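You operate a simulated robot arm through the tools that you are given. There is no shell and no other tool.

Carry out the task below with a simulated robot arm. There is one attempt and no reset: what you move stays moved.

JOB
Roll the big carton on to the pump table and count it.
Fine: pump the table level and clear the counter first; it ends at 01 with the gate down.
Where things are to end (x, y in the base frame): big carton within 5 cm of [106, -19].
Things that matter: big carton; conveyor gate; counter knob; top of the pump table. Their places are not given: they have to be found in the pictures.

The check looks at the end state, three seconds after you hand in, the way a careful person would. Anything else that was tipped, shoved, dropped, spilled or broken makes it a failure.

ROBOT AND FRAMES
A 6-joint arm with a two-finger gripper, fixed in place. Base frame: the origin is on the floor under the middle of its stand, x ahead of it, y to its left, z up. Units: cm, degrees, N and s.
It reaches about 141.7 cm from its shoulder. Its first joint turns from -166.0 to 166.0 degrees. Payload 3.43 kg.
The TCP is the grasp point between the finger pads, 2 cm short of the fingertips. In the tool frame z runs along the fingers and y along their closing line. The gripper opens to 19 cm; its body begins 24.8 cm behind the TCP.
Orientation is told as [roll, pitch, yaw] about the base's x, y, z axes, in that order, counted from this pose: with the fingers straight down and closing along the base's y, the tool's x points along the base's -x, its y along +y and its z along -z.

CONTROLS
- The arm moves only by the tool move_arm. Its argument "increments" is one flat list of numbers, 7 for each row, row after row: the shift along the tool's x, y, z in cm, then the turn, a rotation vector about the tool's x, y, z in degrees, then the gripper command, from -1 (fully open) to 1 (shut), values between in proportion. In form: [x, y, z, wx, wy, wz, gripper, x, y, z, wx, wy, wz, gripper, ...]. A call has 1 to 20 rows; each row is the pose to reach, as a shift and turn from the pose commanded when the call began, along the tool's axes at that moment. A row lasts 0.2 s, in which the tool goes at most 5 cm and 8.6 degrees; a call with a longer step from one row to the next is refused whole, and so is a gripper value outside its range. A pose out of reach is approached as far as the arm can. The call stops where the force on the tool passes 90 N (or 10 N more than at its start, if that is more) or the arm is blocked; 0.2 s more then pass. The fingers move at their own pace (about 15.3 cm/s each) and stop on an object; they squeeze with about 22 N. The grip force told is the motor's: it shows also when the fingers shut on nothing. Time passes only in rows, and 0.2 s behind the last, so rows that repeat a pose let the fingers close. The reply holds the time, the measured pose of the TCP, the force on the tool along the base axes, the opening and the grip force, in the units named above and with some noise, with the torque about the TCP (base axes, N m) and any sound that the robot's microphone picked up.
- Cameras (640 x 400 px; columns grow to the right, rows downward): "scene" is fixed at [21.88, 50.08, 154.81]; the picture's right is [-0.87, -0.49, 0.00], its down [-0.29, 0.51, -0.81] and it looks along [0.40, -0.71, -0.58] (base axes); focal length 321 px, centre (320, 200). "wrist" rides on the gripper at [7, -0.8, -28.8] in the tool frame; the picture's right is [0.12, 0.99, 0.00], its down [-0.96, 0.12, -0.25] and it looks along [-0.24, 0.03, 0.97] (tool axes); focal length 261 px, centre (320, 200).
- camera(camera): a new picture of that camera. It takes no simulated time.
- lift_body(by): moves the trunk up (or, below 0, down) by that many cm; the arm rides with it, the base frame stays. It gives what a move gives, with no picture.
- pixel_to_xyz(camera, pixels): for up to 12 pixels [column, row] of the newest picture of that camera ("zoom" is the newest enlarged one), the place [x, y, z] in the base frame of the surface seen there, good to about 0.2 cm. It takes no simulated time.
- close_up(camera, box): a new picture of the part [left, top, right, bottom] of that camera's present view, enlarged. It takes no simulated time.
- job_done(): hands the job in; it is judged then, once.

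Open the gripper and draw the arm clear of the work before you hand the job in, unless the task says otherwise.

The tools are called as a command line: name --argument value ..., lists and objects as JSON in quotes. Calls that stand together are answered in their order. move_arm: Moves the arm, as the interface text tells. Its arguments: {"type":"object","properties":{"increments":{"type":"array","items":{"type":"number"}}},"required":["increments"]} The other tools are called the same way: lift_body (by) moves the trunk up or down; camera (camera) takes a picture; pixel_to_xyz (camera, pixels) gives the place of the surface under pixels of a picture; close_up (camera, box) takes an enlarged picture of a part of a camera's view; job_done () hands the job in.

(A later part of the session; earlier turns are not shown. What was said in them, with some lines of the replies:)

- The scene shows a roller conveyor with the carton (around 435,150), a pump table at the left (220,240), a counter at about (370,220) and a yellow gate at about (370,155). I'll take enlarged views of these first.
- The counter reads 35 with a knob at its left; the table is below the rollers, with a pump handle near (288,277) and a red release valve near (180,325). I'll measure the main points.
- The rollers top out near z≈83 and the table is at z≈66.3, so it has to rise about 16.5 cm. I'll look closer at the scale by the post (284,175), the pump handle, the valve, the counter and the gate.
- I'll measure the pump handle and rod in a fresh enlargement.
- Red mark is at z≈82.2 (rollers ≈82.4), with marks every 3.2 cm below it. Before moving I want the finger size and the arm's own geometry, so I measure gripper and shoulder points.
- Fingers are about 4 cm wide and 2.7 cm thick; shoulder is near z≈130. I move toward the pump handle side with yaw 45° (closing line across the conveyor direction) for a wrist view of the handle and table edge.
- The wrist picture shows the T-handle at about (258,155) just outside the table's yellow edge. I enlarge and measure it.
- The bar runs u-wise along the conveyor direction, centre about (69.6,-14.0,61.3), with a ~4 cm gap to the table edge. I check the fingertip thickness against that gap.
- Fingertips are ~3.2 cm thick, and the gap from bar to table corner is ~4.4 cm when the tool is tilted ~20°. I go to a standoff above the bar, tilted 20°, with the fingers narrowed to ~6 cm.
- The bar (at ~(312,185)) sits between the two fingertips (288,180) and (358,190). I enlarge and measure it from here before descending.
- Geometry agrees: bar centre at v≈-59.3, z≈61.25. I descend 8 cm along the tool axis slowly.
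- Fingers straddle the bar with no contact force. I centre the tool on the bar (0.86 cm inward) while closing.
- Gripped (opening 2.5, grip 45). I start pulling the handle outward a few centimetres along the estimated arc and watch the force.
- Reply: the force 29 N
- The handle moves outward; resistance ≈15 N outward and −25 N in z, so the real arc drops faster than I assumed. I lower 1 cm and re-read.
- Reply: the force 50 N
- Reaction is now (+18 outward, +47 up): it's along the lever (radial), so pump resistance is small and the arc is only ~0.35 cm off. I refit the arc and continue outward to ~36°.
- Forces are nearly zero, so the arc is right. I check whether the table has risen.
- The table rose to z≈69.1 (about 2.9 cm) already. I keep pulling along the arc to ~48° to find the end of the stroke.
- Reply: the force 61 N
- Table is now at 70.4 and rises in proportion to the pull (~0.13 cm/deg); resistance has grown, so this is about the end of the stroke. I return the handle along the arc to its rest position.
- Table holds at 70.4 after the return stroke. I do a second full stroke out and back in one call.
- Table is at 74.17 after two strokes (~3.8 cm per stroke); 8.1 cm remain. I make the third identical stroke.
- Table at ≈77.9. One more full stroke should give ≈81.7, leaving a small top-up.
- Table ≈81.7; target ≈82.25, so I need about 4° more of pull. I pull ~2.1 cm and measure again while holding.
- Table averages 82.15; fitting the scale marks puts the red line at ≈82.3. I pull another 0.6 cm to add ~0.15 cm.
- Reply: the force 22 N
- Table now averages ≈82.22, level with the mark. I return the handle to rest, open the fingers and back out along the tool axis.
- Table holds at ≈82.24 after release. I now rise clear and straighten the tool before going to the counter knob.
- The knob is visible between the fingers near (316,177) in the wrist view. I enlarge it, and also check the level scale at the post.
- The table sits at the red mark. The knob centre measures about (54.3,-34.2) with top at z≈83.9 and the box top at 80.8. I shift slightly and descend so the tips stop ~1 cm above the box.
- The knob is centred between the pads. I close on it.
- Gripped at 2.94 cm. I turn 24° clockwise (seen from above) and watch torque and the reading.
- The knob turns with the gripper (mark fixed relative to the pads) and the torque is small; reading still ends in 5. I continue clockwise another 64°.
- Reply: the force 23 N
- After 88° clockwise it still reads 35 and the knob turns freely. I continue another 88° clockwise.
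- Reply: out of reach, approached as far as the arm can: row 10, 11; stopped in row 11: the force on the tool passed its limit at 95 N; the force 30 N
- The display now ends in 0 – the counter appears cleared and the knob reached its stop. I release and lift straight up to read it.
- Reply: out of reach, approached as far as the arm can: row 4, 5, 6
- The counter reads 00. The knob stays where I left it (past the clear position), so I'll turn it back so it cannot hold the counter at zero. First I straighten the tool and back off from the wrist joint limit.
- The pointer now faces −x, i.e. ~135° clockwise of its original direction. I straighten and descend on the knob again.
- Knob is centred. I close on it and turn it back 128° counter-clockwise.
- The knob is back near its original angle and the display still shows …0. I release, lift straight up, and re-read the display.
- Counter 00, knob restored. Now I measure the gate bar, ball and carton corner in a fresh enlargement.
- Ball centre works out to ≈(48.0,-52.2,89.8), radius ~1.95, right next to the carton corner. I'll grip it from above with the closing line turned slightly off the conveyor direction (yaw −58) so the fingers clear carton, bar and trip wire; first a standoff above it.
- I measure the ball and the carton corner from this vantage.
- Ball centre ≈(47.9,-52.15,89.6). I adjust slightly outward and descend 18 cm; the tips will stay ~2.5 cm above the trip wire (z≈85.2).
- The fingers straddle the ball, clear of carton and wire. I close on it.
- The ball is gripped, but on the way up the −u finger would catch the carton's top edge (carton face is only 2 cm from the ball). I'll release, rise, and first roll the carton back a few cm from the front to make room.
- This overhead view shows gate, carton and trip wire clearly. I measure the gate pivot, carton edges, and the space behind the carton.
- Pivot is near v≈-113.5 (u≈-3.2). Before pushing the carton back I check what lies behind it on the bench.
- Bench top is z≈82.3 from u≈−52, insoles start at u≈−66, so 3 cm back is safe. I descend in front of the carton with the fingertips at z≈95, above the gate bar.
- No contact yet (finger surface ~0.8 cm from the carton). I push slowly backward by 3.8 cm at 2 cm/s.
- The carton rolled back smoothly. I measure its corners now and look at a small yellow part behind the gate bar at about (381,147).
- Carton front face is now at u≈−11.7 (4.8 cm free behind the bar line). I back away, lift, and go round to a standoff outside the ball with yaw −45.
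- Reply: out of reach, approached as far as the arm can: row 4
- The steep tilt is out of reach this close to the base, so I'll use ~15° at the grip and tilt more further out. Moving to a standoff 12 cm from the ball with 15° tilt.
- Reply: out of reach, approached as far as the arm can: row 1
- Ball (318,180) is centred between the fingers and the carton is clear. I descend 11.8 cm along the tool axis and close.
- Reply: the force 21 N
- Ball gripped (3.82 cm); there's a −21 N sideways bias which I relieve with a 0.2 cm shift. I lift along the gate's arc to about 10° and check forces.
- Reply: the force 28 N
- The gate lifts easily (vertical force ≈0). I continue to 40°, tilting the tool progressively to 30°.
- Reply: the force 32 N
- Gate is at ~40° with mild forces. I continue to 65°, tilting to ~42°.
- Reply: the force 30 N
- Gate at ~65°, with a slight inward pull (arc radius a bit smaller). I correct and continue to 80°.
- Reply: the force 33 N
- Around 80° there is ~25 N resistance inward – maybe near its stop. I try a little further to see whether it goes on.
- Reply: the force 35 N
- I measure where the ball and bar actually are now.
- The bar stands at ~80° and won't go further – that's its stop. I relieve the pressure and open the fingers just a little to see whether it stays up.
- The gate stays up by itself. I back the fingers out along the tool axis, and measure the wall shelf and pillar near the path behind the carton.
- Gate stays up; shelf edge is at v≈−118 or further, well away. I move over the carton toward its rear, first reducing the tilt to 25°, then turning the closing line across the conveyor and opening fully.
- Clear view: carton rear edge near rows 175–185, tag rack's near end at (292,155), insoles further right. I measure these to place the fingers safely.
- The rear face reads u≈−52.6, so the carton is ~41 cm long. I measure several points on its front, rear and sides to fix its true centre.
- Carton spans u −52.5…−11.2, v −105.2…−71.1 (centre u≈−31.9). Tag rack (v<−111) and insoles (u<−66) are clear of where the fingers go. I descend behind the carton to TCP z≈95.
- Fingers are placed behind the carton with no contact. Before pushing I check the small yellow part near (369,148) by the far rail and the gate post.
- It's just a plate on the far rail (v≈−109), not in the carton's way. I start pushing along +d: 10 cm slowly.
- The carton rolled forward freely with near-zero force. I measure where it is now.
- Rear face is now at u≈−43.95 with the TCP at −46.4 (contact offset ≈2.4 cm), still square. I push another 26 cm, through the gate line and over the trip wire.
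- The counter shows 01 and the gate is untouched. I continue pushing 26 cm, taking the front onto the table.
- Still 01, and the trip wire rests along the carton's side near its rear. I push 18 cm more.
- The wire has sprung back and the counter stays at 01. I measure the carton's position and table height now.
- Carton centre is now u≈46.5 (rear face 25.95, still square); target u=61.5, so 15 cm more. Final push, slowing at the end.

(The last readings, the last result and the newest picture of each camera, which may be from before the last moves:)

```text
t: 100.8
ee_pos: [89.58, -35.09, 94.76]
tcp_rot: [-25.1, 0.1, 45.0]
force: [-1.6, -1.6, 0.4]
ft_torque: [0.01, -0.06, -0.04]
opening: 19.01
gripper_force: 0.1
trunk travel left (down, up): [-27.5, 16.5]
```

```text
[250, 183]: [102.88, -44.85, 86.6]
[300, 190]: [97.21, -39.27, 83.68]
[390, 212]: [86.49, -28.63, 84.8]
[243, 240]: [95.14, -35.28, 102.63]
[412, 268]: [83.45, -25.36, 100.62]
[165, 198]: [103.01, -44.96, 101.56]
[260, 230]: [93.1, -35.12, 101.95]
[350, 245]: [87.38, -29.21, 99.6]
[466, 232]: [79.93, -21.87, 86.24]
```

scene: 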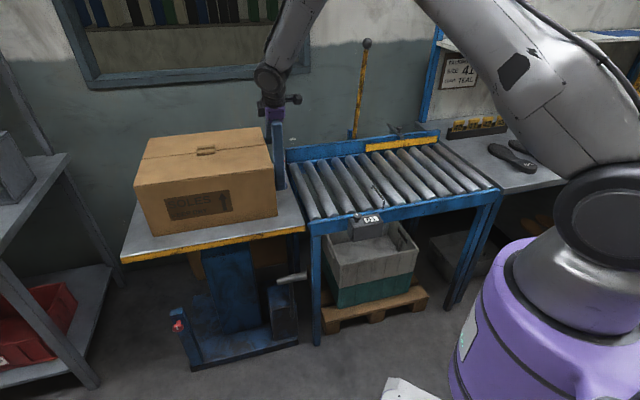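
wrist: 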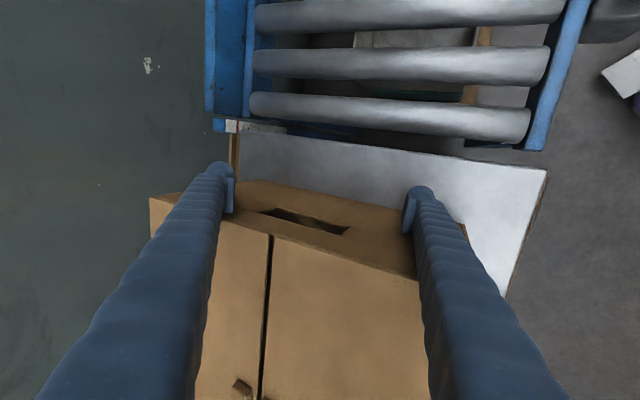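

Carton centre is now ≈(105.9, −18.8). I back the fingers off, rise, and swing round to the gate-ball standoff pose used before.

move_arm --increments '[2, 0, 0, 0, 0, 0, -1, 5.4, 0, 0, 0, 0, 0, -1, 5.4, -1.81, -3.88, 0, 0, 0, -1, 5.4, -3.63, -7.77, 0, 0, 0, -1, 5.4, -5.44, -11.65, 0, 0, 0, -1, 5.4, -7.25, -15.53, 0, 0, 0, -1, 5.4, -9.06, -19.41, 0, 0, 0, -1, 5.4, -10.88, -23.3, 0, 0, 0, -1, 5.4, -12.69, -27.18, 0, 0, 0, -1]'

move_arm --increments '[2.98, -0.17, -1.94, 0, 0, 7.5, -1, 5.97, -0.34, -3.88, 0, 0, 15, 0.26, 8.95, -0.52, -5.83, 0, 0, 22.5, 0.26, 11.93, -0.69, -7.77, 0, 0, 30, 0.26, 14.92, -0.86, -9.71, 0, 0, 37.5, 0.26, 17.9, -1.03, -11.65, 0, 0, 45, 0.26, 20.88, -1.2, -13.59, 0, 0, 52.5, 0.26, 23.87, -1.37, -15.53, 0, 0, 60, 0.26, 26.85, -1.55, -17.48, 0, 0, 67.5, 0.26, 29.83, -1.72, -19.42, 0, 0, 75, 0.26, 32.82, -1.89, -21.36, 0, 0, 82.5, 0.26, 35.8, -2.06, -23.3, 0, 0, 90, 0.26]'

move_arm --increments '[-1.34, 0, 0.58, 0, -5, 0, 0.26, -2.68, 0, 1.16, 0, -10, 0, 0.26, -4.02, 0, 1.75, 0, -15, 0, 0.26, -5.36, 0, 2.33, 0, -20, 0, 0.26, -6.7, 0, 2.91, 0, -25, 0, 0.26]'

camera --camera "wrist"

camera --camera "scene"

```text
t: 102.8
ee_pos: [85.74, -38.85, 124.91]
tcp_rot: [-25.0, 0.1, 45.0]
force: [1.1, -0.9, -0.4]
ft_torque: [0.01, 0.0, 0.0]
opening: 19.01
gripper_force: 0.0
trunk travel left (down, up): [-27.5, 16.5]
```

```text
t: 105.4
ee_pos: [55.04, -58.39, 146.92]
tcp_rot: [0.0, -25.1, -45.1]
force: [-0.1, -0.5, -0.2]
ft_torque: [0.0, -0.05, 0.04]
opening: 7.04
gripper_force: 0.0
trunk travel left (down, up): [-27.5, 16.5]
```

```text
t: 106.6
ee_pos: [60.16, -63.71, 147.21]
tcp_rot: [-0.1, -50.2, -45.0]
force: [0.2, 0.1, 0.0]
ft_torque: [0.04, -0.01, 0.01]
opening: 7.02
gripper_force: 0.1
trunk travel left (down, up): [-27.5, 16.5]
```

```text
taken
```

wrist: 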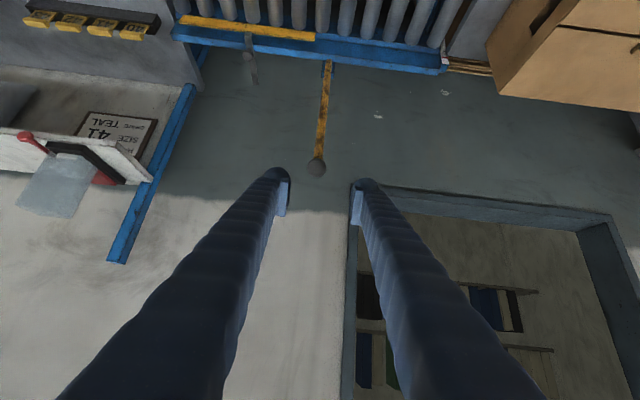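

```text
taken
```

scene: 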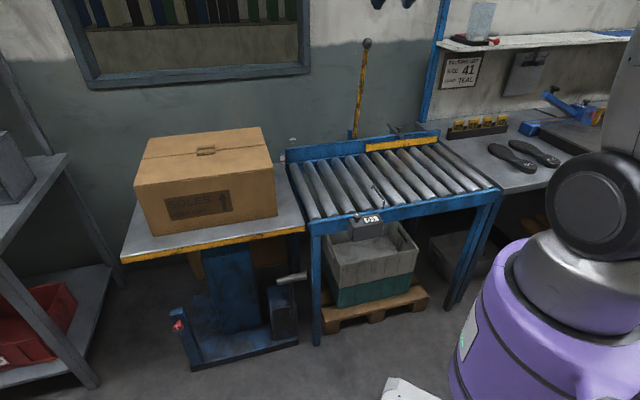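

Gate is still up, ball at (316,167) between the fingers. I advance 23.6 cm along the tool axis with a small sideways correction, then close.

move_arm --increments '[0, -0.3, 4, 0, 0, 0, 0.26, 0, -0.6, 8, 0, 0, 0, 0.26, 0, -0.6, 12, 0, 0, 0, 0.26, 0, -0.6, 16, 0, 0, 0, 0.26, 0, -0.6, 20, 0, 0, 0, 0.26, 0, -0.6, 23.6, 0, 0, 0, 0.26, 0, -0.6, 23.6, 0, 0, 0, 0.26]'

close_up --camera "wrist" --box '[240, 130, 400, 230]'

```text
t: 108.2
ee_pos: [72.32, -76.99, 132.09]
tcp_rot: [-0.1, -50.1, -44.9]
force: [-0.7, 0.0, -0.2]
ft_torque: [0.02, -0.04, 0.05]
opening: 7.03
gripper_force: 0.1
trunk travel left (down, up): [-27.5, 16.5]
```

```text
4.00 times, centred on (320, 180) of wrist
```

zoom: 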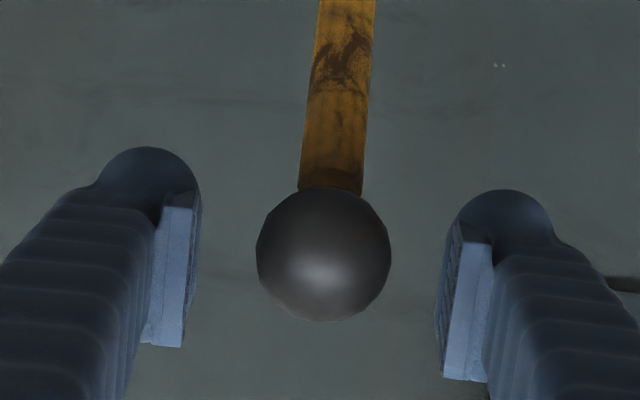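

Ball is between the pads. I close on it and lower the gate along the reverse arc to ~40°.

move_arm --increments '[0, 0, 0, 0, 0, 0, 0.6, 0, 0, 0, 0, 0, 0, 1, 0, 0, 0, 0, 0, 0, 1, 2.928, 0, -2.243, 0, 2.5, 0, 1, 6.041, 0, -4.226, 0, 5, 0, 1, 9.314, 0, -5.931, 0, 7.5, 0, 1, 12.733, 0, -7.344, 0, 10, 0, 1, 16.242, 0, -8.46, 0, 12.5, 0, 1, 19.857, 0, -9.251, 0, 15, 0, 1, 23.513, 0, -9.734, 0, 17.5, 0, 1, 27.198, 0, -9.892, 0, 20, 0, 1, 27.198, 0, -9.892, 0, 20, 0, 1]'

camera --camera "scene"

close_up --camera "wrist" --box '[240, 130, 400, 230]'

```text
t: 110.8
ee_pos: [54.77, -59.24, 117.16]
tcp_rot: [-0.3, -29.9, -44.9]
force: [12.3, 3.6, -3.3]
ft_torque: [-0.33, -0.41, 0.03]
opening: 3.82
gripper_force: 45.0
trunk travel left (down, up): [-27.5, 16.5]
```

```text
taken
```

scene: 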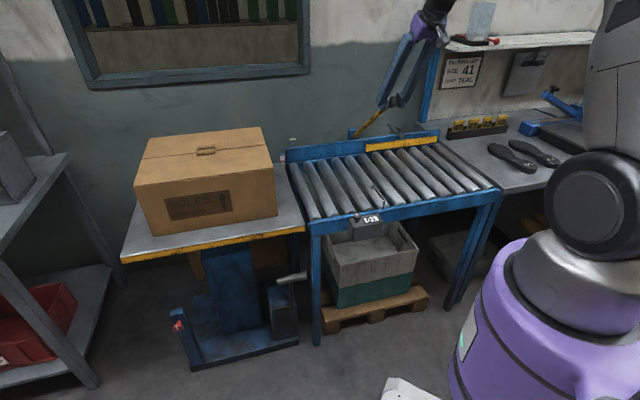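

```text
4.00 times, centred on (320, 180) of wrist
```

zoom: 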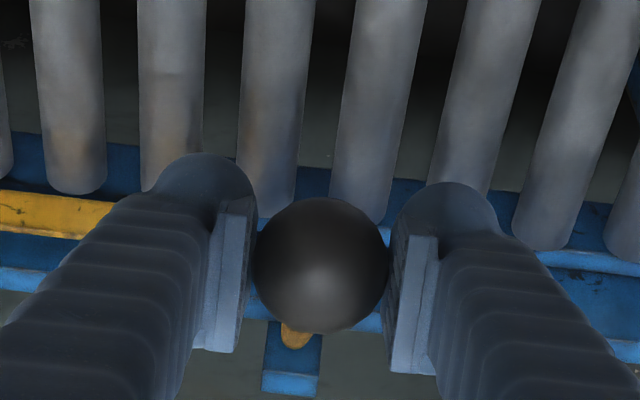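

Gate at 40° with low forces. I lower it the rest of the way to horizontal.

move_arm --increments '[3.427, 0, 1.416, 0, 1.9, 0, 1, 6.716, 0, 3.132, 0, 3.75, 0, 1, 9.841, 0, 5.126, 0, 5.6, 0, 1, 12.781, 0, 7.377, 0, 7.5, 0, 1, 15.521, 0, 9.883, 0, 9.4, 0, 1, 18.024, 0, 12.618, 0, 11.25, 0, 1, 20.274, 0, 15.556, 0, 13.1, 0, 1, 21.511, 0, 17.417, 0, 14, 0, 1, 22.277, 0, 18.684, 0, 15, 0, 1, 22.277, 0, 18.684, 0, 15, 0, 1]'

camera --camera "scene"

close_up --camera "scene" --box '[330, 100, 450, 240]'

```text
t: 113.0
ee_pos: [47.68, -52.12, 89.78]
tcp_rot: [-0.1, -15.1, -44.9]
force: [9.6, 7.7, -1.3]
ft_torque: [0.22, 0.36, 0.09]
opening: 3.6
gripper_force: 44.5
trunk travel left (down, up): [-27.5, 16.5]
```

```text
taken
```

scene: 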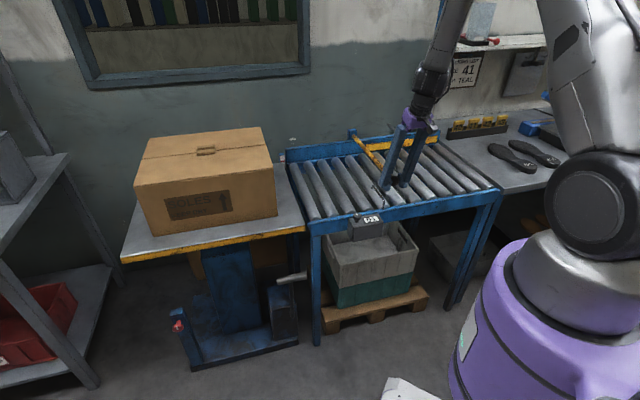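

```text
2.86 times, centred on (390, 170) of scene
```

zoom: 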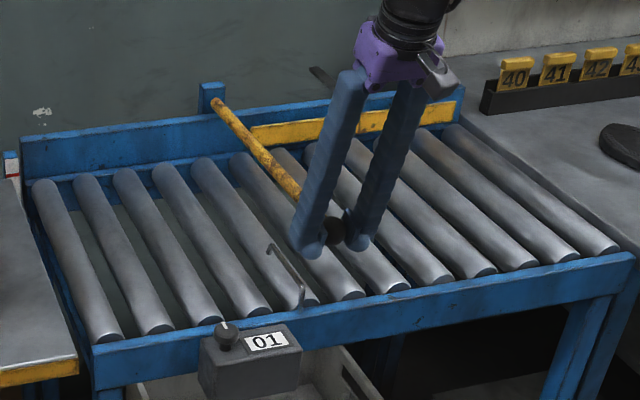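

Gate is down and the counter still reads 01. I open, retreat along the tool axis, and verify the gate height against the original.

move_arm --increments '[0, 0, 0, 0, 0, 0, 0.5, 0, 0, 0, 0, 0, 0, 0.26, 0, 0, 0, 0, 0, 0, 0.26, 0, 0, -4, 0, 0, 0, 0.26, 0, 0, -8, 0, 0, 0, 0.26, 0, 0, -12, 0, 0, 0, 0.26, 0, 0, -16, 0, 0, 0, 0.26, 0, 0, -20, 0, 0, 0, 0.26]'

close_up --camera "scene" --box '[330, 100, 450, 240]'

camera --camera "wrist"

```text
t: 114.8
ee_pos: [43.84, -48.38, 109.57]
tcp_rot: [-0.1, -15.1, -44.9]
force: [0.7, 0.2, 0.3]
ft_torque: [-0.04, -0.05, 0.03]
opening: 7.04
gripper_force: 0.1
trunk travel left (down, up): [-27.5, 16.5]
```

```text
2.86 times, centred on (390, 170) of scene
```

zoom: 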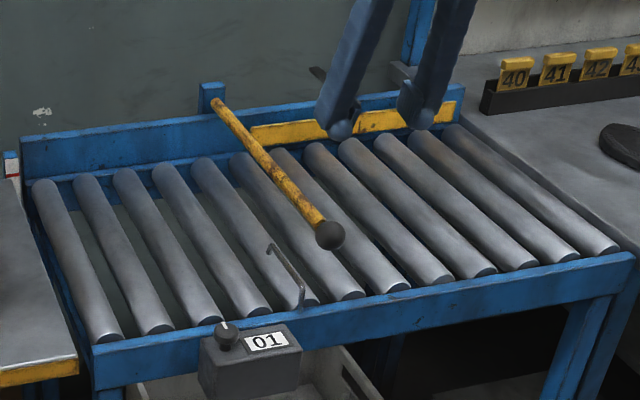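

```text
taken
```

wrist: 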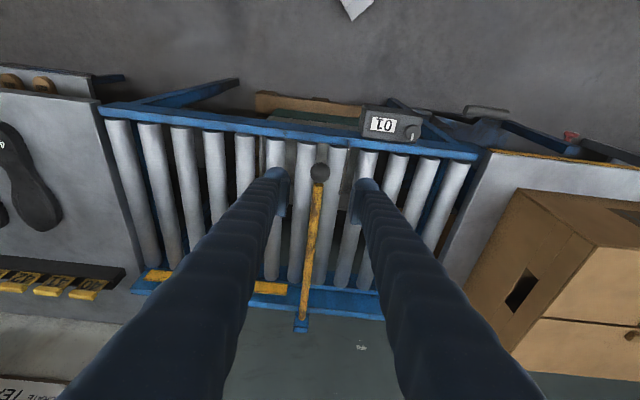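

I compare gate bar points and recheck the table height and carton position.

pixel_to_xyz --camera "zoom" --pixels '[[330, 235], [330, 222], [290, 185], [255, 145], [222, 110]]'

camera --camera "scene"

pixel_to_xyz --camera "scene" --pixels '[[140, 235], [145, 245], [285, 210], [290, 225], [200, 243], [270, 225], [135, 182], [150, 234], [276, 215], [148, 137], [262, 128], [205, 151]]'

```text
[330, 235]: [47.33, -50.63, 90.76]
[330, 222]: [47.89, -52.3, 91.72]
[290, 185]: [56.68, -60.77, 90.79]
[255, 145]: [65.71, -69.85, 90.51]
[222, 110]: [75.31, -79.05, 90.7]
```

```text
taken
```

scene: 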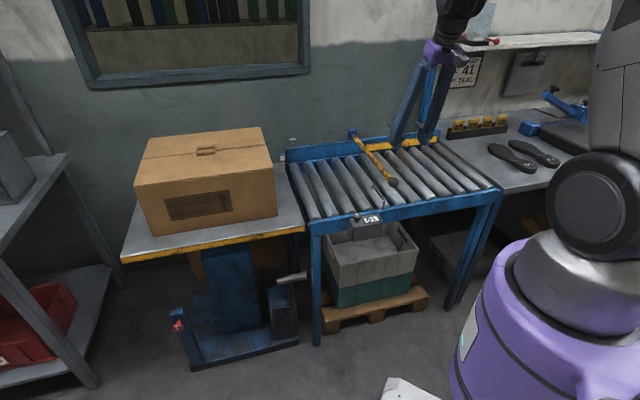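

```text
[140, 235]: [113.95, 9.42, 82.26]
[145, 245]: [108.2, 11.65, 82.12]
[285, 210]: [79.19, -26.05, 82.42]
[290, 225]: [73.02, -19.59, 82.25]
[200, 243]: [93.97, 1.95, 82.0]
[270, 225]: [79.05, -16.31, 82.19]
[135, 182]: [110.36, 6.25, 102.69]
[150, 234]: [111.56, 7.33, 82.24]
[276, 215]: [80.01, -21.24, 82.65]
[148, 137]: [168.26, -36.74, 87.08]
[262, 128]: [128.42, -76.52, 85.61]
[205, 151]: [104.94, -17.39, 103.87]
```

All consistent: gate bar at its original height (z≈90.7), table ≈82.2, carton centre ≈(105.9,−18.8), counter 01. I draw the arm up and clear with the gripper open.

move_arm --increments '[-0.25, 0, -3.82, 0, 3.75, 0, 0.26, -0.5, 0, -7.63, 0, 7.5, 0, -0.3, -0.74, 0, -11.45, 0, 11.25, 0, -1, -0.99, 0, -15.27, 0, 15, 0, -1, -0.99, 0, -15.27, 0, 15, 0, -1, -0.99, 0, -15.27, 0, 15, 0, -1, -0.99, 0, -15.27, 0, 15, 0, -1]'

camera --camera "scene"

close_up --camera "scene" --box '[270, 100, 450, 250]'

close_up --camera "scene" --box '[110, 110, 330, 380]'

```text
t: 116.4
ee_pos: [41.6, -46.31, 124.49]
tcp_rot: [-0.1, 0.0, -45.0]
force: [0.4, -0.3, 0.4]
ft_torque: [-0.01, -0.04, -0.02]
opening: 19.0
gripper_force: 0.1
trunk travel left (down, up): [-27.5, 16.5]
```

```text
taken
```

scene: 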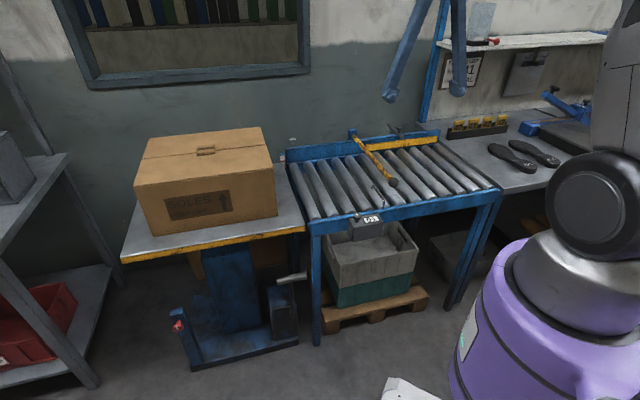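

```text
2.67 times, centred on (360, 175) of scene
```

zoom: 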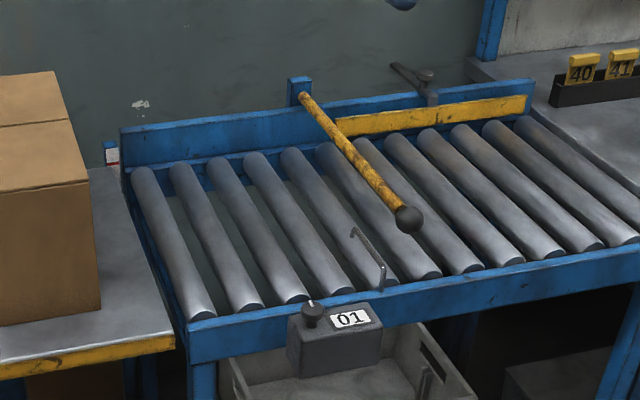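

```text
1.48 times, centred on (220, 245) of scene
```

zoom: 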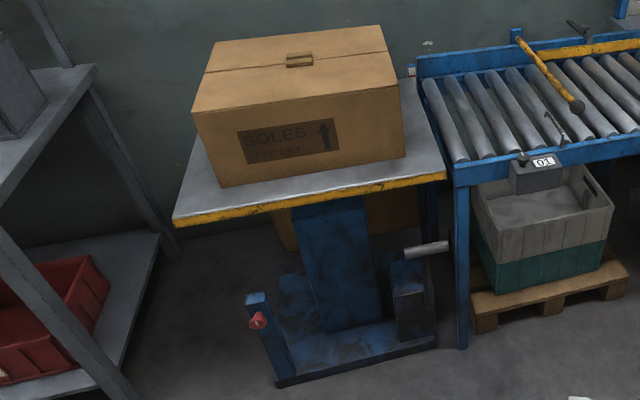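

Everything matches the job: the carton is centred on the level table, the counter shows 01, the gate is down, and nothing else is disturbed. The arm is clear with the gripper open, so I hand the job in.

job_done

```text
The job is handed in.
```

I rolled the big carton onto the pump table and counted it. The job is handed in; I haven't seen the verdict.

| Item | Asked | Last reading before hand-in |
|---|---|---|
| Carton centre (x, y) | within 5 cm of [106, -19] | about [105.9, -18.8] |
| Table height | level with the rollers (red mark about z 82.3) | about z 82.2, with the carton on it |
| Counter | cleared first, ends at 01 | cleared to 00, now 01 |
| Gate | down | down, back at its original height |

- **Carton moved back first:** I rolled it back a few centimetres before lifting the gate, because it stood too close to the bar for the fingers to lift past it. It went over the trip wire only once, going forward.
- **Counter knob:** I turned it back to where it started after clearing, so it could not hold the counter at zero.
- **Gate:** it stayed up by itself at about 80° while the carton went through.

I saw nothing else moved or knocked over in the final pictures. The arm is drawn clear with the gripper open.
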